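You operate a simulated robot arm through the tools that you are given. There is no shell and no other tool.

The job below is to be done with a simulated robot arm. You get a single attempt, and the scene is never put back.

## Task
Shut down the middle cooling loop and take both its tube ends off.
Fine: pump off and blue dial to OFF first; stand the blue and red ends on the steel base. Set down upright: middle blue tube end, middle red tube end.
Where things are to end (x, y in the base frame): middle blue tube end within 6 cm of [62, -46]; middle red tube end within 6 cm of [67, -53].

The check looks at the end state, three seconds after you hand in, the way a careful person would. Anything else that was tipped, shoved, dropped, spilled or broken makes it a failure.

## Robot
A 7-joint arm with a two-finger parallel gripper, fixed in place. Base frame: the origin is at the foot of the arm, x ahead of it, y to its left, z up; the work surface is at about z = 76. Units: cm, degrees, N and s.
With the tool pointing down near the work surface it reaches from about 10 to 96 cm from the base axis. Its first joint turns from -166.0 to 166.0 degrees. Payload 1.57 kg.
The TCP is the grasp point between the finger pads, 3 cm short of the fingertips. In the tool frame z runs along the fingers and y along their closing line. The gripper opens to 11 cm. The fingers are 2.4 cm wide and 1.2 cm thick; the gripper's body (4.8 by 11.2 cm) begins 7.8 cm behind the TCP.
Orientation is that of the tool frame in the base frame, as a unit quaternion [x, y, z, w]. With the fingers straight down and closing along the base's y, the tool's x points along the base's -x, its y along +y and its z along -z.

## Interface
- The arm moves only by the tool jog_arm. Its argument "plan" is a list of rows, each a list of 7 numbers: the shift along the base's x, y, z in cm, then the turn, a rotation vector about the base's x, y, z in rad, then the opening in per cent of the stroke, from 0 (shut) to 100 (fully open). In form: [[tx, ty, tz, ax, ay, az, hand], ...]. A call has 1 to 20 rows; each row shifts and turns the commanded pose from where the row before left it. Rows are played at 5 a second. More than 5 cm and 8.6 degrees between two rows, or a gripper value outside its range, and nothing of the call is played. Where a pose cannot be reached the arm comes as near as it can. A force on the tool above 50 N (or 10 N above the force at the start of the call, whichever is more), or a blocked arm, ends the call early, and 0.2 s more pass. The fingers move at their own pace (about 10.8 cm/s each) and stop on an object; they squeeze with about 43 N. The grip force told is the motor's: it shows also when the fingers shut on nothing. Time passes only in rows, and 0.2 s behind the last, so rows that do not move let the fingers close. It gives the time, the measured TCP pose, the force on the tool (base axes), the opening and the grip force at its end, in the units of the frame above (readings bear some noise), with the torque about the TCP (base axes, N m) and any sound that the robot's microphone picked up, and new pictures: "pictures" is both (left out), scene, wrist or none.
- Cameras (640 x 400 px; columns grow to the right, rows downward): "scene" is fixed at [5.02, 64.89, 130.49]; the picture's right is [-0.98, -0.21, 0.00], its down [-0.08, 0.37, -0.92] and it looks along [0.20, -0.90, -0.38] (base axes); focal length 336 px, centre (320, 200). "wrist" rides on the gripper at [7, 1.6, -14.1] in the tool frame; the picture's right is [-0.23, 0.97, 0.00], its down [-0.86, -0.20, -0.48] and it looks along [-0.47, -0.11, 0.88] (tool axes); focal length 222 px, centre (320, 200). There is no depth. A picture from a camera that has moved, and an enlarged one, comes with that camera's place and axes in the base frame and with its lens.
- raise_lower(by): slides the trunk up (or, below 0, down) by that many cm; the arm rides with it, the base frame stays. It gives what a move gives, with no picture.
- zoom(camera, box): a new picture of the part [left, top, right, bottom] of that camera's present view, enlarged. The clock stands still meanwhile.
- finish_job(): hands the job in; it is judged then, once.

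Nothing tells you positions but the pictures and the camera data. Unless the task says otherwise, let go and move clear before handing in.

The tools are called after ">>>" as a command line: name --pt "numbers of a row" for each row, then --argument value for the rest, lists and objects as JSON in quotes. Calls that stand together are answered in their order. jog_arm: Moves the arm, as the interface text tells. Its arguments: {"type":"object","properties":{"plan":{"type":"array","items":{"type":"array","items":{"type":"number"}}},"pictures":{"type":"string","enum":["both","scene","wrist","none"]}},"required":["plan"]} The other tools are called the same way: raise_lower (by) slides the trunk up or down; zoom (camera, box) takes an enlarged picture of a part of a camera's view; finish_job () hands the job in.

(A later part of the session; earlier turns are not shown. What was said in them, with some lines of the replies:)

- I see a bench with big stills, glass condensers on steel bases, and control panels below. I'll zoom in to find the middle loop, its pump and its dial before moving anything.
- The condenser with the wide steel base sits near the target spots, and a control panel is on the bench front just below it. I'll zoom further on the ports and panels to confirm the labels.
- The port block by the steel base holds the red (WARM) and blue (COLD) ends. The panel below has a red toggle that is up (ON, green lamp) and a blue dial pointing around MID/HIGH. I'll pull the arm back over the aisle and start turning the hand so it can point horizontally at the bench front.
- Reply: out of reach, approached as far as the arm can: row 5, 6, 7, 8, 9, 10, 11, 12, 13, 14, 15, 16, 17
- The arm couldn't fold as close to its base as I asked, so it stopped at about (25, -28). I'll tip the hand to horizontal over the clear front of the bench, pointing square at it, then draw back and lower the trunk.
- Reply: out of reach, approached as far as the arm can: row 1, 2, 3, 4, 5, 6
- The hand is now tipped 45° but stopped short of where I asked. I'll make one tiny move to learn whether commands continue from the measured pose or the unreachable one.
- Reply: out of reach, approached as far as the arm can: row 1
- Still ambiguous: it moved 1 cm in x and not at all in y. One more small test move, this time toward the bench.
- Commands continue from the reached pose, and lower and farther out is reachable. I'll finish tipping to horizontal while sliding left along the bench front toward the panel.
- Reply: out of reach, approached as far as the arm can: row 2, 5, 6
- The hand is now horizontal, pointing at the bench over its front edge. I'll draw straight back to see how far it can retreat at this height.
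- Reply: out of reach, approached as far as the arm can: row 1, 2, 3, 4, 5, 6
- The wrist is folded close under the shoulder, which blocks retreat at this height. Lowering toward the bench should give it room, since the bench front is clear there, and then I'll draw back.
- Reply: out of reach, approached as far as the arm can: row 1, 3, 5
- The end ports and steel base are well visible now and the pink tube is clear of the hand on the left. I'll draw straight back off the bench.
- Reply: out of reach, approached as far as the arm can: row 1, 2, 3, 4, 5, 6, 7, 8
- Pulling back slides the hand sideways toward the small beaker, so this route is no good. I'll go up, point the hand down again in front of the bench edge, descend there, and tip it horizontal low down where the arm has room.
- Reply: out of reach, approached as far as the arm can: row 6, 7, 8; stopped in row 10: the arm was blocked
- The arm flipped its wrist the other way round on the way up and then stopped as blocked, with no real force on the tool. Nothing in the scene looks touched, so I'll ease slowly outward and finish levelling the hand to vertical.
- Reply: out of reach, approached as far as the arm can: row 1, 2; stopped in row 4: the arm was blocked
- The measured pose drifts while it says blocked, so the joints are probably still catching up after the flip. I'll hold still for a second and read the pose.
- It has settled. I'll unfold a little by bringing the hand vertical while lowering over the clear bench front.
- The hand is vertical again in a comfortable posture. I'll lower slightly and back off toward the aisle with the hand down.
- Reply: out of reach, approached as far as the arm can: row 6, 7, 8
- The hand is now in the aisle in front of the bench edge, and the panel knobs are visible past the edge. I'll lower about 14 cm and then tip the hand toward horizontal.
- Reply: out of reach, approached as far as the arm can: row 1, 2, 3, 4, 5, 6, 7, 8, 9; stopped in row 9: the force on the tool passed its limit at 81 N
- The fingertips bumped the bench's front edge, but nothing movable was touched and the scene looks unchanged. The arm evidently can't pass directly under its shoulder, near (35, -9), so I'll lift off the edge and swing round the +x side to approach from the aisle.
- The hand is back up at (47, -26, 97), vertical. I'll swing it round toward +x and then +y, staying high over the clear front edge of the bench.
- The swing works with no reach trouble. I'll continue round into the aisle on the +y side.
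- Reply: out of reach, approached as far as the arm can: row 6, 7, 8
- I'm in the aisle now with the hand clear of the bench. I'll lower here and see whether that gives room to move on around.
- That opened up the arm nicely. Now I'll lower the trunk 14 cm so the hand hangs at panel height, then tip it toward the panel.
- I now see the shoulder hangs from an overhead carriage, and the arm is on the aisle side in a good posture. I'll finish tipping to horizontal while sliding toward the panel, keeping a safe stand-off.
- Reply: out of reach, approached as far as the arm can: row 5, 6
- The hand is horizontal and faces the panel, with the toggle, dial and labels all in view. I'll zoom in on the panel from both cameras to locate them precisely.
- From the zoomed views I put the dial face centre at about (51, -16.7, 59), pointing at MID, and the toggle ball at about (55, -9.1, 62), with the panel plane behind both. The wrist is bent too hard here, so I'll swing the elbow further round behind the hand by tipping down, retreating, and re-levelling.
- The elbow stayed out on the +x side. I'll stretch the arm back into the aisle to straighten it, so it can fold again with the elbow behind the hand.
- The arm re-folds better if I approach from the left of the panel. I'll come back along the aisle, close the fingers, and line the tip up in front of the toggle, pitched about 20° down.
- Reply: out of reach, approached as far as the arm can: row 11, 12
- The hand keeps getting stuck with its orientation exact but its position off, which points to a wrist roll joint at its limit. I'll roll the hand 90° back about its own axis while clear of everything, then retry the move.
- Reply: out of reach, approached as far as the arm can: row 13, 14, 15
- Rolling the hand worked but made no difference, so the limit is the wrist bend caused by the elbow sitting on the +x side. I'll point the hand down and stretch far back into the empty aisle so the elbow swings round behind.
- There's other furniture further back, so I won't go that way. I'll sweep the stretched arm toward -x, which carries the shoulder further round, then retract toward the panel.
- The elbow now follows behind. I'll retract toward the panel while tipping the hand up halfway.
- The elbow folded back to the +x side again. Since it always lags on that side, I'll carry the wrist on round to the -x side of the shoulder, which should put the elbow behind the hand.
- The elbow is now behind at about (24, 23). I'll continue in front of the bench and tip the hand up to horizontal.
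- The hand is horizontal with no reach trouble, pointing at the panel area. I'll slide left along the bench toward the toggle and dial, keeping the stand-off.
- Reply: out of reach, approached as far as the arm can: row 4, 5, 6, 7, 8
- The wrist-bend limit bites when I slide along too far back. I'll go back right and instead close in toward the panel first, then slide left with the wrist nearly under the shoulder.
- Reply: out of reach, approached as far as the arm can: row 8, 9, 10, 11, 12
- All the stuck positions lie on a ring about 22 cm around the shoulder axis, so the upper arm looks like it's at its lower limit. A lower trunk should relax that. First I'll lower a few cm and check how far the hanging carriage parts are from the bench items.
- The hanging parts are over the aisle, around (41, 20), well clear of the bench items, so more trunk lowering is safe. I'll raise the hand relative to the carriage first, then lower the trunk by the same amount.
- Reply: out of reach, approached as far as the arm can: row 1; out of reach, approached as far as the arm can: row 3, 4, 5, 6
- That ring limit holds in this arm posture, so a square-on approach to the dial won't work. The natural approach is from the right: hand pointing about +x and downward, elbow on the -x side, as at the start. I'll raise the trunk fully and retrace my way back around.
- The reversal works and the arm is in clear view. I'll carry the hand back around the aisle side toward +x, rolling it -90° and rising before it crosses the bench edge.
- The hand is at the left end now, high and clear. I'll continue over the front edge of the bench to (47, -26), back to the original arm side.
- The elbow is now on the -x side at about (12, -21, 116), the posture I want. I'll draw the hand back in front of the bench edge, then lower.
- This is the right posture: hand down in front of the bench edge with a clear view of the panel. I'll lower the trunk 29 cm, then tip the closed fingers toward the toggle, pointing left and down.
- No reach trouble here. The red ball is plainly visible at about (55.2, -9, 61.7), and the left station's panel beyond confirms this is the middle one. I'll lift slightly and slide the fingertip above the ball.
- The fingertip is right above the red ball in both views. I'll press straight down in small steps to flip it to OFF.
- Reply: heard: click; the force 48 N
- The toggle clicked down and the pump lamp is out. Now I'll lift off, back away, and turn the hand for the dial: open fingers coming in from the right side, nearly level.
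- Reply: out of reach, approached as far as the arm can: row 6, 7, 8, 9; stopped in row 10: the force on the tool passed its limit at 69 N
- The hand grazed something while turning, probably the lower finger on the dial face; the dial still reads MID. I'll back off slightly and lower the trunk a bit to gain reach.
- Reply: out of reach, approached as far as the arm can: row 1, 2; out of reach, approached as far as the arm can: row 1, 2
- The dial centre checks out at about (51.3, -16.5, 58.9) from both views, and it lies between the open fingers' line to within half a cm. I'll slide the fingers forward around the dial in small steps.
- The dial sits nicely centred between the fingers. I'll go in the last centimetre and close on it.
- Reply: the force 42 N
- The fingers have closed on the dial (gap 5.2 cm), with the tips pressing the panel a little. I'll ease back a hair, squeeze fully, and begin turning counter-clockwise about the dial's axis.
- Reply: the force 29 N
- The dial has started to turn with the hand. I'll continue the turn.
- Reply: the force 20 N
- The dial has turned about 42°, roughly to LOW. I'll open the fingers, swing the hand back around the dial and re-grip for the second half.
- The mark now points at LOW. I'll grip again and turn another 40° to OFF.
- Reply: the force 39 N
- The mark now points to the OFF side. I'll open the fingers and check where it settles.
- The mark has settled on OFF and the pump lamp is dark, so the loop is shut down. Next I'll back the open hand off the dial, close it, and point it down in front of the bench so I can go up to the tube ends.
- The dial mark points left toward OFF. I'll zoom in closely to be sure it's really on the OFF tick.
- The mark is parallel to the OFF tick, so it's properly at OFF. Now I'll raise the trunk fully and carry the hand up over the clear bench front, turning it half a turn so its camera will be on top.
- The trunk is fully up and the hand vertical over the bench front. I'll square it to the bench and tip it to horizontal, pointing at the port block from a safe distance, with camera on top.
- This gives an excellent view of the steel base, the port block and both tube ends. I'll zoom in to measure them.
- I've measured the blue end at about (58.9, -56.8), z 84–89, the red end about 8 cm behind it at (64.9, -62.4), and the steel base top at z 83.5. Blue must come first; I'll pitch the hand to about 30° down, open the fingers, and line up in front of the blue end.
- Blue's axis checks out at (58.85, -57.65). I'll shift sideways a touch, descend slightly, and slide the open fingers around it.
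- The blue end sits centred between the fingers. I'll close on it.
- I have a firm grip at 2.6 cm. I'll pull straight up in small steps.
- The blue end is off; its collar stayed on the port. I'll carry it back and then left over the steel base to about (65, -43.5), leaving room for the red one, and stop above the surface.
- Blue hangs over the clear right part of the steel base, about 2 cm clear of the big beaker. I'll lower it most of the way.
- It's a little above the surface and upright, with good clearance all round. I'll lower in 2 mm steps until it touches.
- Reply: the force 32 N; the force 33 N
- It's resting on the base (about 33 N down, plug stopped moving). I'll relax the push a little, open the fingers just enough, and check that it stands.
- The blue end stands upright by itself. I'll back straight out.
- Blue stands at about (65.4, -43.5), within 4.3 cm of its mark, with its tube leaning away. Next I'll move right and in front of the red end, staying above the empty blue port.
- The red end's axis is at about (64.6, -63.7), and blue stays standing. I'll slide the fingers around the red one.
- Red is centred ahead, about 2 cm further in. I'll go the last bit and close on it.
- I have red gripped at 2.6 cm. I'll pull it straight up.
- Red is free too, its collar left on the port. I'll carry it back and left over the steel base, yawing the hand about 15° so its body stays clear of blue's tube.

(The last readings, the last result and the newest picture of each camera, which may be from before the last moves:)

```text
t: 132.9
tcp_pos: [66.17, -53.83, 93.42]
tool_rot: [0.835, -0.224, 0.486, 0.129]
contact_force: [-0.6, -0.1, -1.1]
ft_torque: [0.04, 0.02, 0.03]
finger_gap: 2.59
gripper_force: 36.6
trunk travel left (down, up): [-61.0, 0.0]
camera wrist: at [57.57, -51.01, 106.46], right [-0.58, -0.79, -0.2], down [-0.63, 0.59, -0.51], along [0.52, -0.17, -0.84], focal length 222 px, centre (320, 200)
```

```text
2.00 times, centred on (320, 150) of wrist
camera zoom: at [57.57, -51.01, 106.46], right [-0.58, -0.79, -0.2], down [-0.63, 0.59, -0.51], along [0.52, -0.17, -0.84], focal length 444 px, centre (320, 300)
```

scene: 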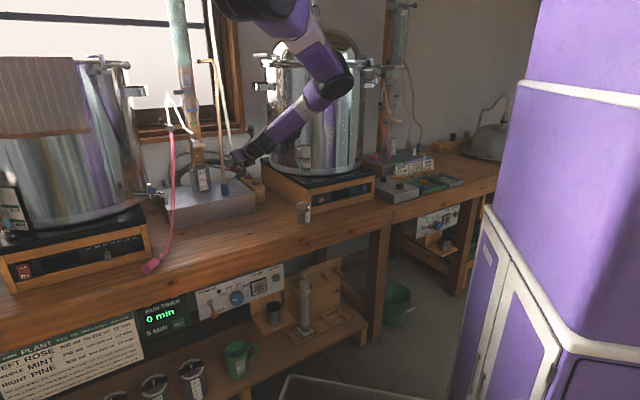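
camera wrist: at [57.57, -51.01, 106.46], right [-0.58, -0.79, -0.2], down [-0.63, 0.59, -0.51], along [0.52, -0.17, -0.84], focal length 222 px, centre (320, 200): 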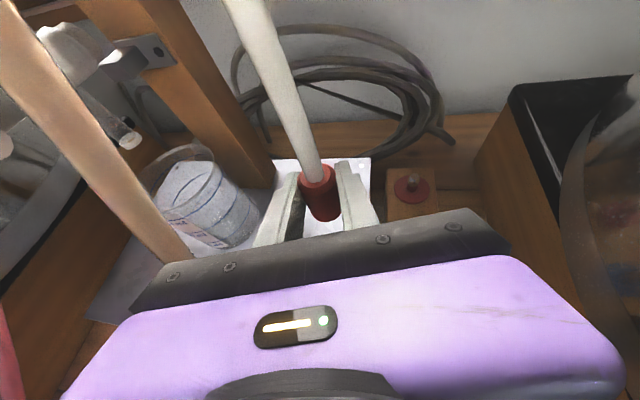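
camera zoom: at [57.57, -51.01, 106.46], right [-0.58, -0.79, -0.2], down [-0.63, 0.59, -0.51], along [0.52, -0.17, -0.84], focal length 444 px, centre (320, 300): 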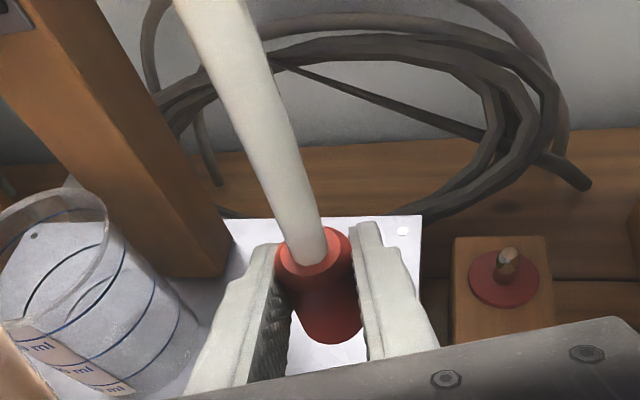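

Red hangs over the base at about (66.2, -53.8), and blue's tube is about 2.4 cm clear of the hand. I'll lower it most of the way.

>>> jog_arm --pt "0 0 -1.4 0 0 0 0" --pt "0 0 -1.4 0 0 0 0" --pt "0 0 -1.4 0 0 0 0" --pt "0 0 -1.2 0 0 0 0" --pt "0 0 -0.4 0 0 0 0"

>>> zoom --camera "scene" --box '[200, 150, 280, 200]'

>>> zoom --camera "wrist" --box '[160, 50, 480, 250]'

```text
t: 134.1
tcp_pos: [66.11, -53.84, 87.6]
tool_rot: [0.835, -0.224, 0.485, 0.129]
contact_force: [-0.5, -0.7, -1.1]
ft_torque: [0.0, -0.01, 0.0]
finger_gap: 2.62
gripper_force: 36.8
trunk travel left (down, up): [-61.0, 0.0]
camera wrist: at [57.61, -51.07, 100.64], right [-0.58, -0.79, -0.2], down [-0.63, 0.59, -0.51], along [0.52, -0.17, -0.84], focal length 222 px, centre (320, 200)
```

scene: 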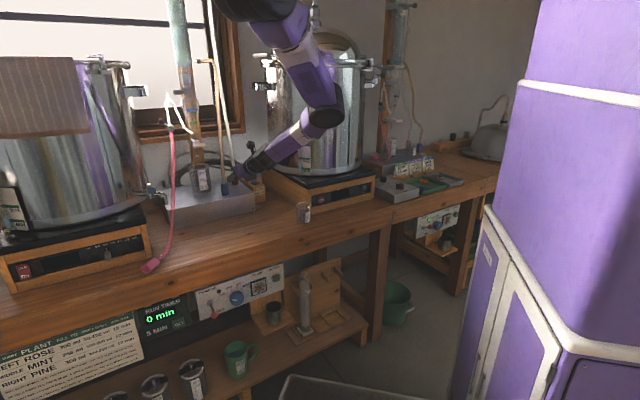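
wrist: 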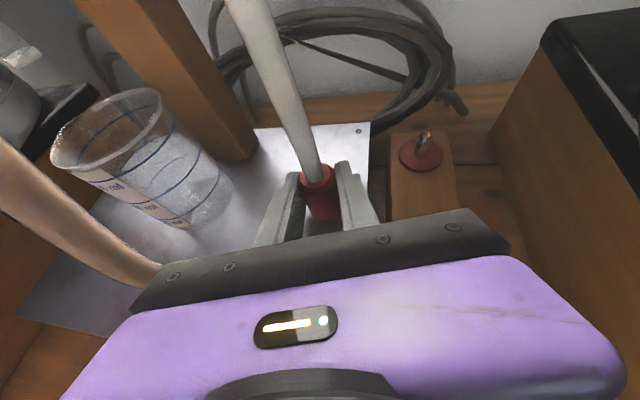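

```text
8.00 times, centred on (240, 175) of scene
camera zoom: at [5.02, 64.89, 130.49], right [-0.98, -0.21, 0.0], down [-0.08, 0.37, -0.92], along [0.2, -0.9, -0.38], focal length 2684 px, centre (960, 400)
```

zoom: 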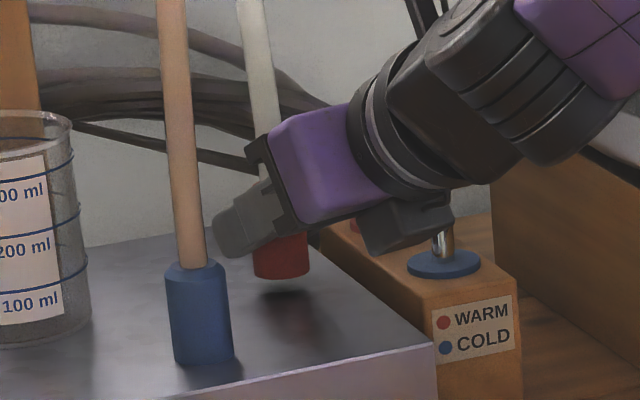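

```text
2.00 times, centred on (320, 150) of wrist
camera zoom: at [57.61, -51.07, 100.64], right [-0.58, -0.79, -0.2], down [-0.63, 0.59, -0.51], along [0.52, -0.17, -0.84], focal length 444 px, centre (320, 300)
```

zoom: 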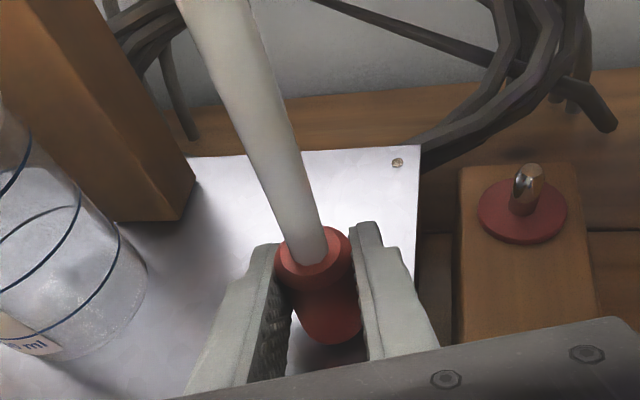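

Both look upright, with a small gap left under red. I'll lower in small steps until it touches.

>>> jog_arm --pt "0 0 -0.25 0 0 0 0" --pt "0 0 -0.2 0 0 0 0" --pictures "none"

>>> jog_arm --pt "0 0 -0.2 0 0 0 0" --pictures "none"

>>> jog_arm --pt "0 0 -0.15 0 0 0 0" --pictures "none"

>>> zoom --camera "scene" --box '[200, 150, 280, 200]'

```text
t: 134.7
tcp_pos: [66.15, -53.93, 87.26]
tool_rot: [0.835, -0.224, 0.486, 0.13]
contact_force: [1.1, 0.0, -1.3]
ft_torque: [0.02, -0.01, 0.05]
finger_gap: 2.6
gripper_force: 37.3
trunk travel left (down, up): [-61.0, 0.0]
```

```text
t: 135.1
tcp_pos: [66.11, -53.86, 87.04]
tool_rot: [0.835, -0.224, 0.486, 0.13]
contact_force: [-0.2, 1.0, 0.8]
ft_torque: [0.01, 0.01, 0.03]
finger_gap: 2.6
gripper_force: 37.1
trunk travel left (down, up): [-61.0, 0.0]
```

```text
t: 135.5
tcp_pos: [66.1, -53.88, 87.02]
tool_rot: [0.835, -0.224, 0.487, 0.129]
contact_force: [-0.3, 2.9, 10.1]
ft_torque: [0.1, 0.06, -0.04]
finger_gap: 2.61
gripper_force: 37.4
trunk travel left (down, up): [-61.0, 0.0]
```

```text
8.00 times, centred on (240, 175) of scene
camera zoom: at [5.02, 64.89, 130.49], right [-0.98, -0.21, 0.0], down [-0.08, 0.37, -0.92], along [0.2, -0.9, -0.38], focal length 2684 px, centre (960, 400)
```

zoom: 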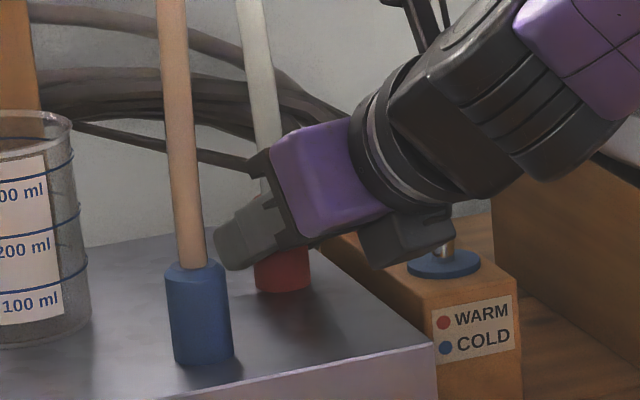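

Red is touching (10 N). I'll open the fingers just enough and check it stands.

>>> jog_arm --pt "0 0 0 0 0 0 27" --pt "0 0 0 0 0 0 32" --pt "0 0 0 0 0 0 38" --pt "0 0 0 0 0 0 38" --pictures "wrist"

>>> zoom --camera "scene" --box '[200, 150, 280, 200]'

>>> zoom --camera "wrist" --box '[220, 100, 460, 250]'

```text
t: 136.5
tcp_pos: [66.09, -53.94, 86.75]
tool_rot: [0.835, -0.224, 0.486, 0.129]
contact_force: [0.1, 1.0, 0.0]
ft_torque: [0.04, -0.01, -0.03]
finger_gap: 4.19
gripper_force: 0.1
trunk travel left (down, up): [-61.0, 0.0]
camera wrist: at [57.57, -51.02, 99.85], right [-0.58, -0.79, -0.2], down [-0.63, 0.59, -0.51], along [0.52, -0.17, -0.84], focal length 222 px, centre (320, 200)
```

wrist: 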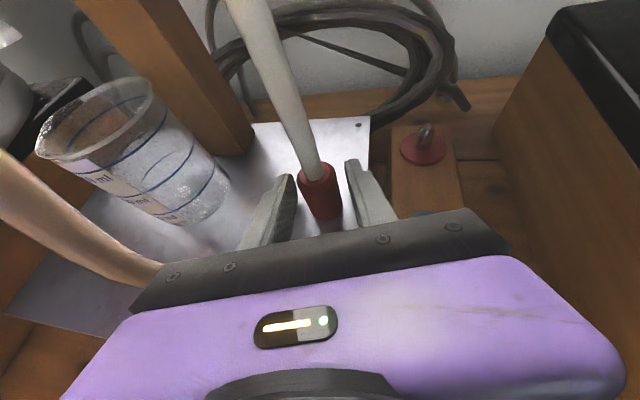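

```text
8.00 times, centred on (240, 175) of scene
camera zoom: at [5.02, 64.89, 130.49], right [-0.98, -0.21, 0.0], down [-0.08, 0.37, -0.92], along [0.2, -0.9, -0.38], focal length 2684 px, centre (960, 400)
```

zoom: 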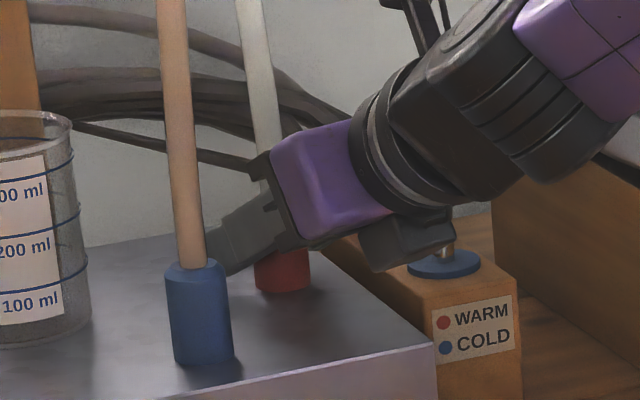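

```text
2.67 times, centred on (340, 175) of wrist
camera zoom: at [57.57, -51.02, 99.85], right [-0.58, -0.79, -0.2], down [-0.63, 0.59, -0.51], along [0.52, -0.17, -0.84], focal length 592 px, centre (267, 267)
```

zoom: 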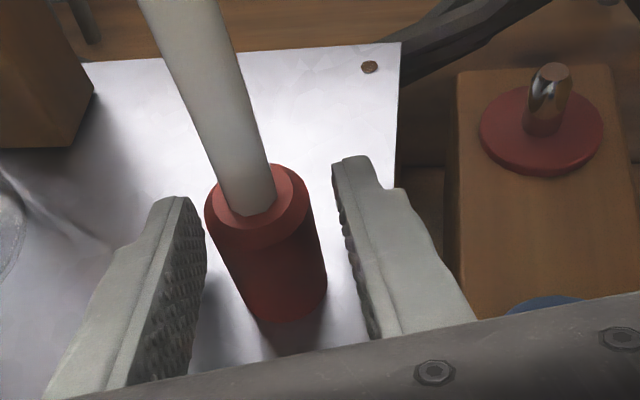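

Red stands upright as well. I'll back straight out along the hand's axis, rising slightly.

>>> jog_arm --pt "-0.7 0.4 0.1 0 0 0 38" --pt "-1.1 0.63 0.1 0 0 0 38" --pt "-1.5 0.87 0.2 0 0 0 38" --pt "-1.8 1.04 0.3 0 0 0 38" --pt "-2 1.15 0.5 0 0 0 38" --pt "-2 1.15 1 0 0 0 38" --pt "-2 1.15 1.5 0 0 0 38" --pt "-2 1.15 2 0 0 0 38"

>>> zoom --camera "scene" --box '[180, 130, 308, 210]'

>>> zoom --camera "wrist" --box '[160, 0, 480, 200]'

```text
t: 138.3
tcp_pos: [53.04, -46.29, 92.45]
tool_rot: [0.835, -0.224, 0.486, 0.13]
contact_force: [-0.4, 0.3, -1.0]
ft_torque: [0.0, 0.0, 0.01]
finger_gap: 4.19
gripper_force: 0.0
trunk travel left (down, up): [-61.0, 0.0]
camera wrist: at [44.55, -43.46, 105.5], right [-0.58, -0.79, -0.2], down [-0.63, 0.59, -0.51], along [0.52, -0.17, -0.84], focal length 222 px, centre (320, 200)
```

scene: 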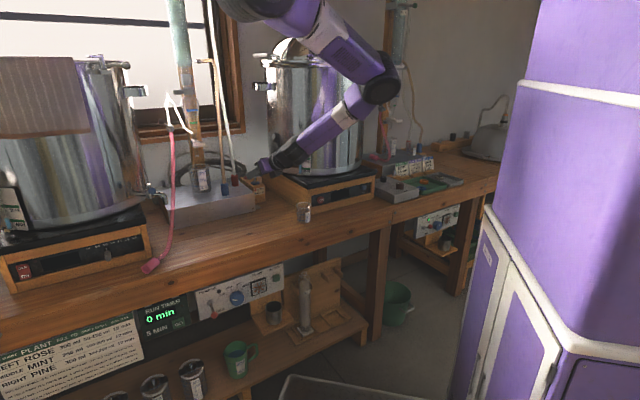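
wrist: 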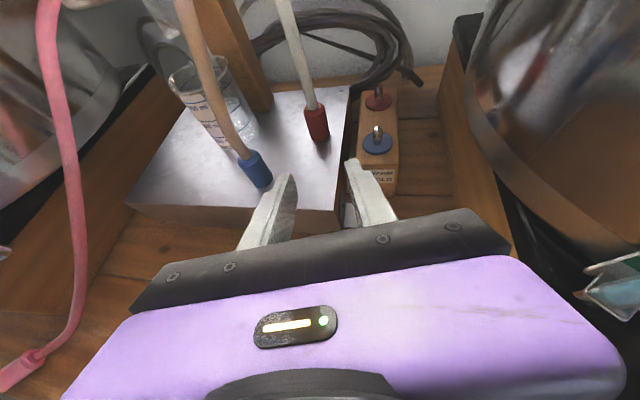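

```text
5.00 times, centred on (244, 170) of scene
camera zoom: at [5.02, 64.89, 130.49], right [-0.98, -0.21, 0.0], down [-0.08, 0.37, -0.92], along [0.2, -0.9, -0.38], focal length 1678 px, centre (700, 350)
```

zoom: 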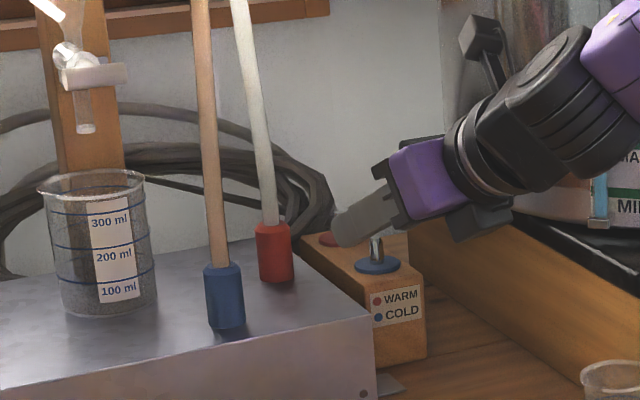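

```text
2.00 times, centred on (320, 100) of wrist
camera zoom: at [44.55, -43.46, 105.5], right [-0.58, -0.79, -0.2], down [-0.63, 0.59, -0.51], along [0.52, -0.17, -0.84], focal length 444 px, centre (320, 400)
```

zoom: 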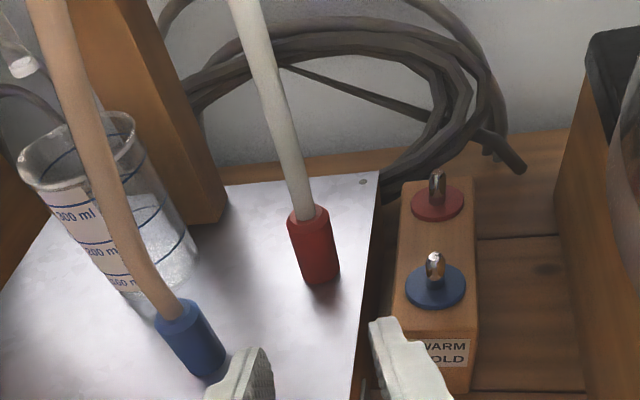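

Both ends stand upright on the steel base: blue at about (65.3, -43.4) and red at about (66.1, -53.9), each within 6 cm of its mark. I'll move the hand well clear and do a last check of everything.

>>> jog_arm --pt "-1.2 1.2 1.2 0 0 0 38" --pt "-1.2 1.2 1.2 0 0 0 38" --pt "-1.2 1.2 1.2 0 0 0 38" --pt "-1.2 1.2 1.2 0 0 0 38" --pt "0 0 0 0 0 0 38" --pt "0 0 0 0 0 0 38"

>>> zoom --camera "scene" --box '[150, 120, 310, 220]'

>>> zoom --camera "scene" --box '[180, 250, 340, 350]'

>>> zoom --camera "scene" --box '[130, 0, 290, 100]'

```text
t: 139.7
tcp_pos: [48.3, -41.51, 97.4]
tool_rot: [0.835, -0.224, 0.486, 0.13]
contact_force: [-0.1, -0.9, -0.3]
ft_torque: [0.01, -0.03, -0.01]
finger_gap: 4.2
gripper_force: 0.0
trunk travel left (down, up): [-61.0, 0.0]
camera wrist: at [39.71, -38.69, 110.38], right [-0.58, -0.79, -0.2], down [-0.63, 0.59, -0.51], along [0.52, -0.17, -0.84], focal length 222 px, centre (320, 200)
```

scene: 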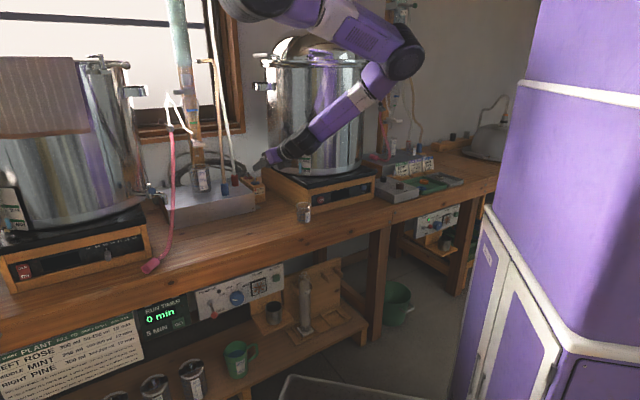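
wrist: 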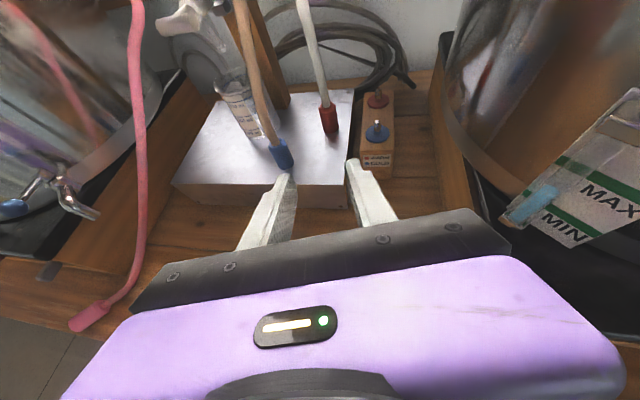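

```text
4.00 times, centred on (230, 170) of scene
camera zoom: at [5.02, 64.89, 130.49], right [-0.98, -0.21, 0.0], down [-0.08, 0.37, -0.92], along [0.2, -0.9, -0.38], focal length 1342 px, centre (680, 320)
```

zoom: 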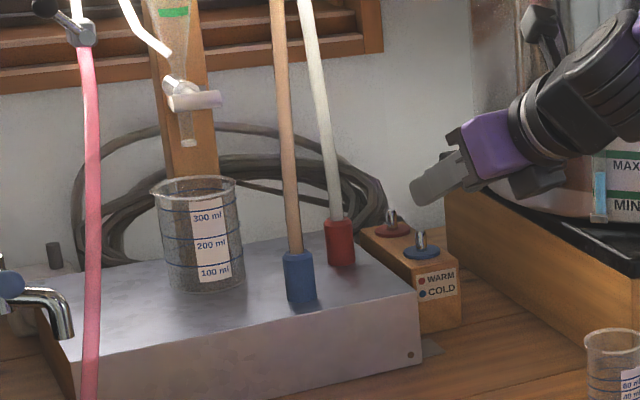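

```text
4.00 times, centred on (260, 300) of scene
camera zoom: at [5.02, 64.89, 130.49], right [-0.98, -0.21, 0.0], down [-0.08, 0.37, -0.92], along [0.2, -0.9, -0.38], focal length 1342 px, centre (560, -200)
```

zoom: 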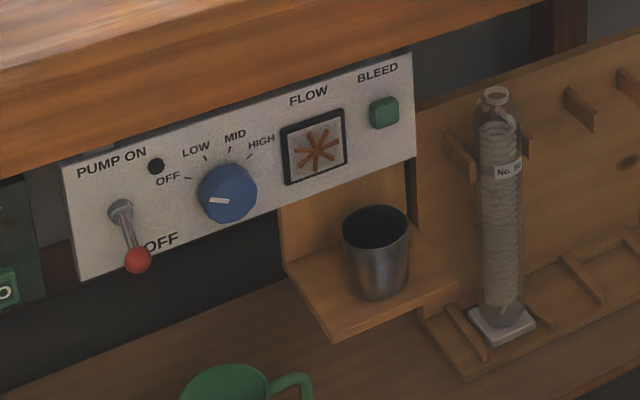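

```text
4.00 times, centred on (210, 50) of scene
camera zoom: at [5.02, 64.89, 130.49], right [-0.98, -0.21, 0.0], down [-0.08, 0.37, -0.92], along [0.2, -0.9, -0.38], focal length 1342 px, centre (760, 800)
```

zoom: 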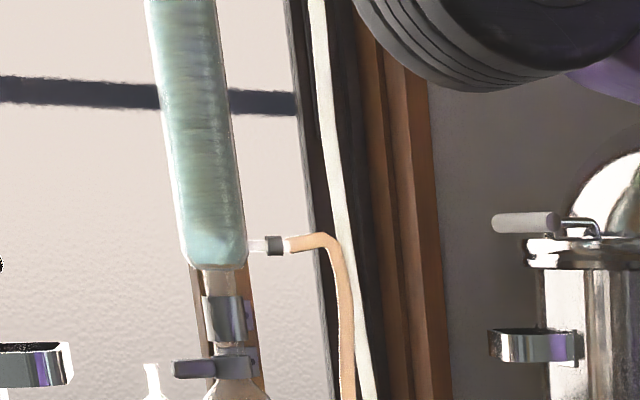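

Everything checks out. The pump toggle is down with its lamp out, the blue dial is on OFF, and both tube ends stand upright on the steel base. Nothing else has moved and the hand is clear, so I'm handing in.

>>> finish_job

```text
The job is handed in.
```

The middle cooling loop is shut down, and both tube ends are off and standing upright on the steel base. I've handed the job in; the result hasn't come back.

- **Pump:** the toggle is down at OFF. It clicked over and the green lamp went out.
- **Blue dial:** turned from MID to OFF; the mark lines up with the OFF tick.
- **Blue end:** standing at about (65.3, -43.4), roughly 4 cm from its mark. I set it to that side so the hand could place red without brushing blue's tube.
- **Red end:** standing at about (66.1, -53.9), roughly 1 cm from its mark.

The coloured collars stayed on the ports when the ends came off.

While I was working out how to reach the panel, the hand bumped the bench's front edge. It also touched the dial or panel once before turning the dial. Neither moved anything, and in the last pictures nothing else looked tipped, shifted or spilled. The hand is open and clear of the bench items.
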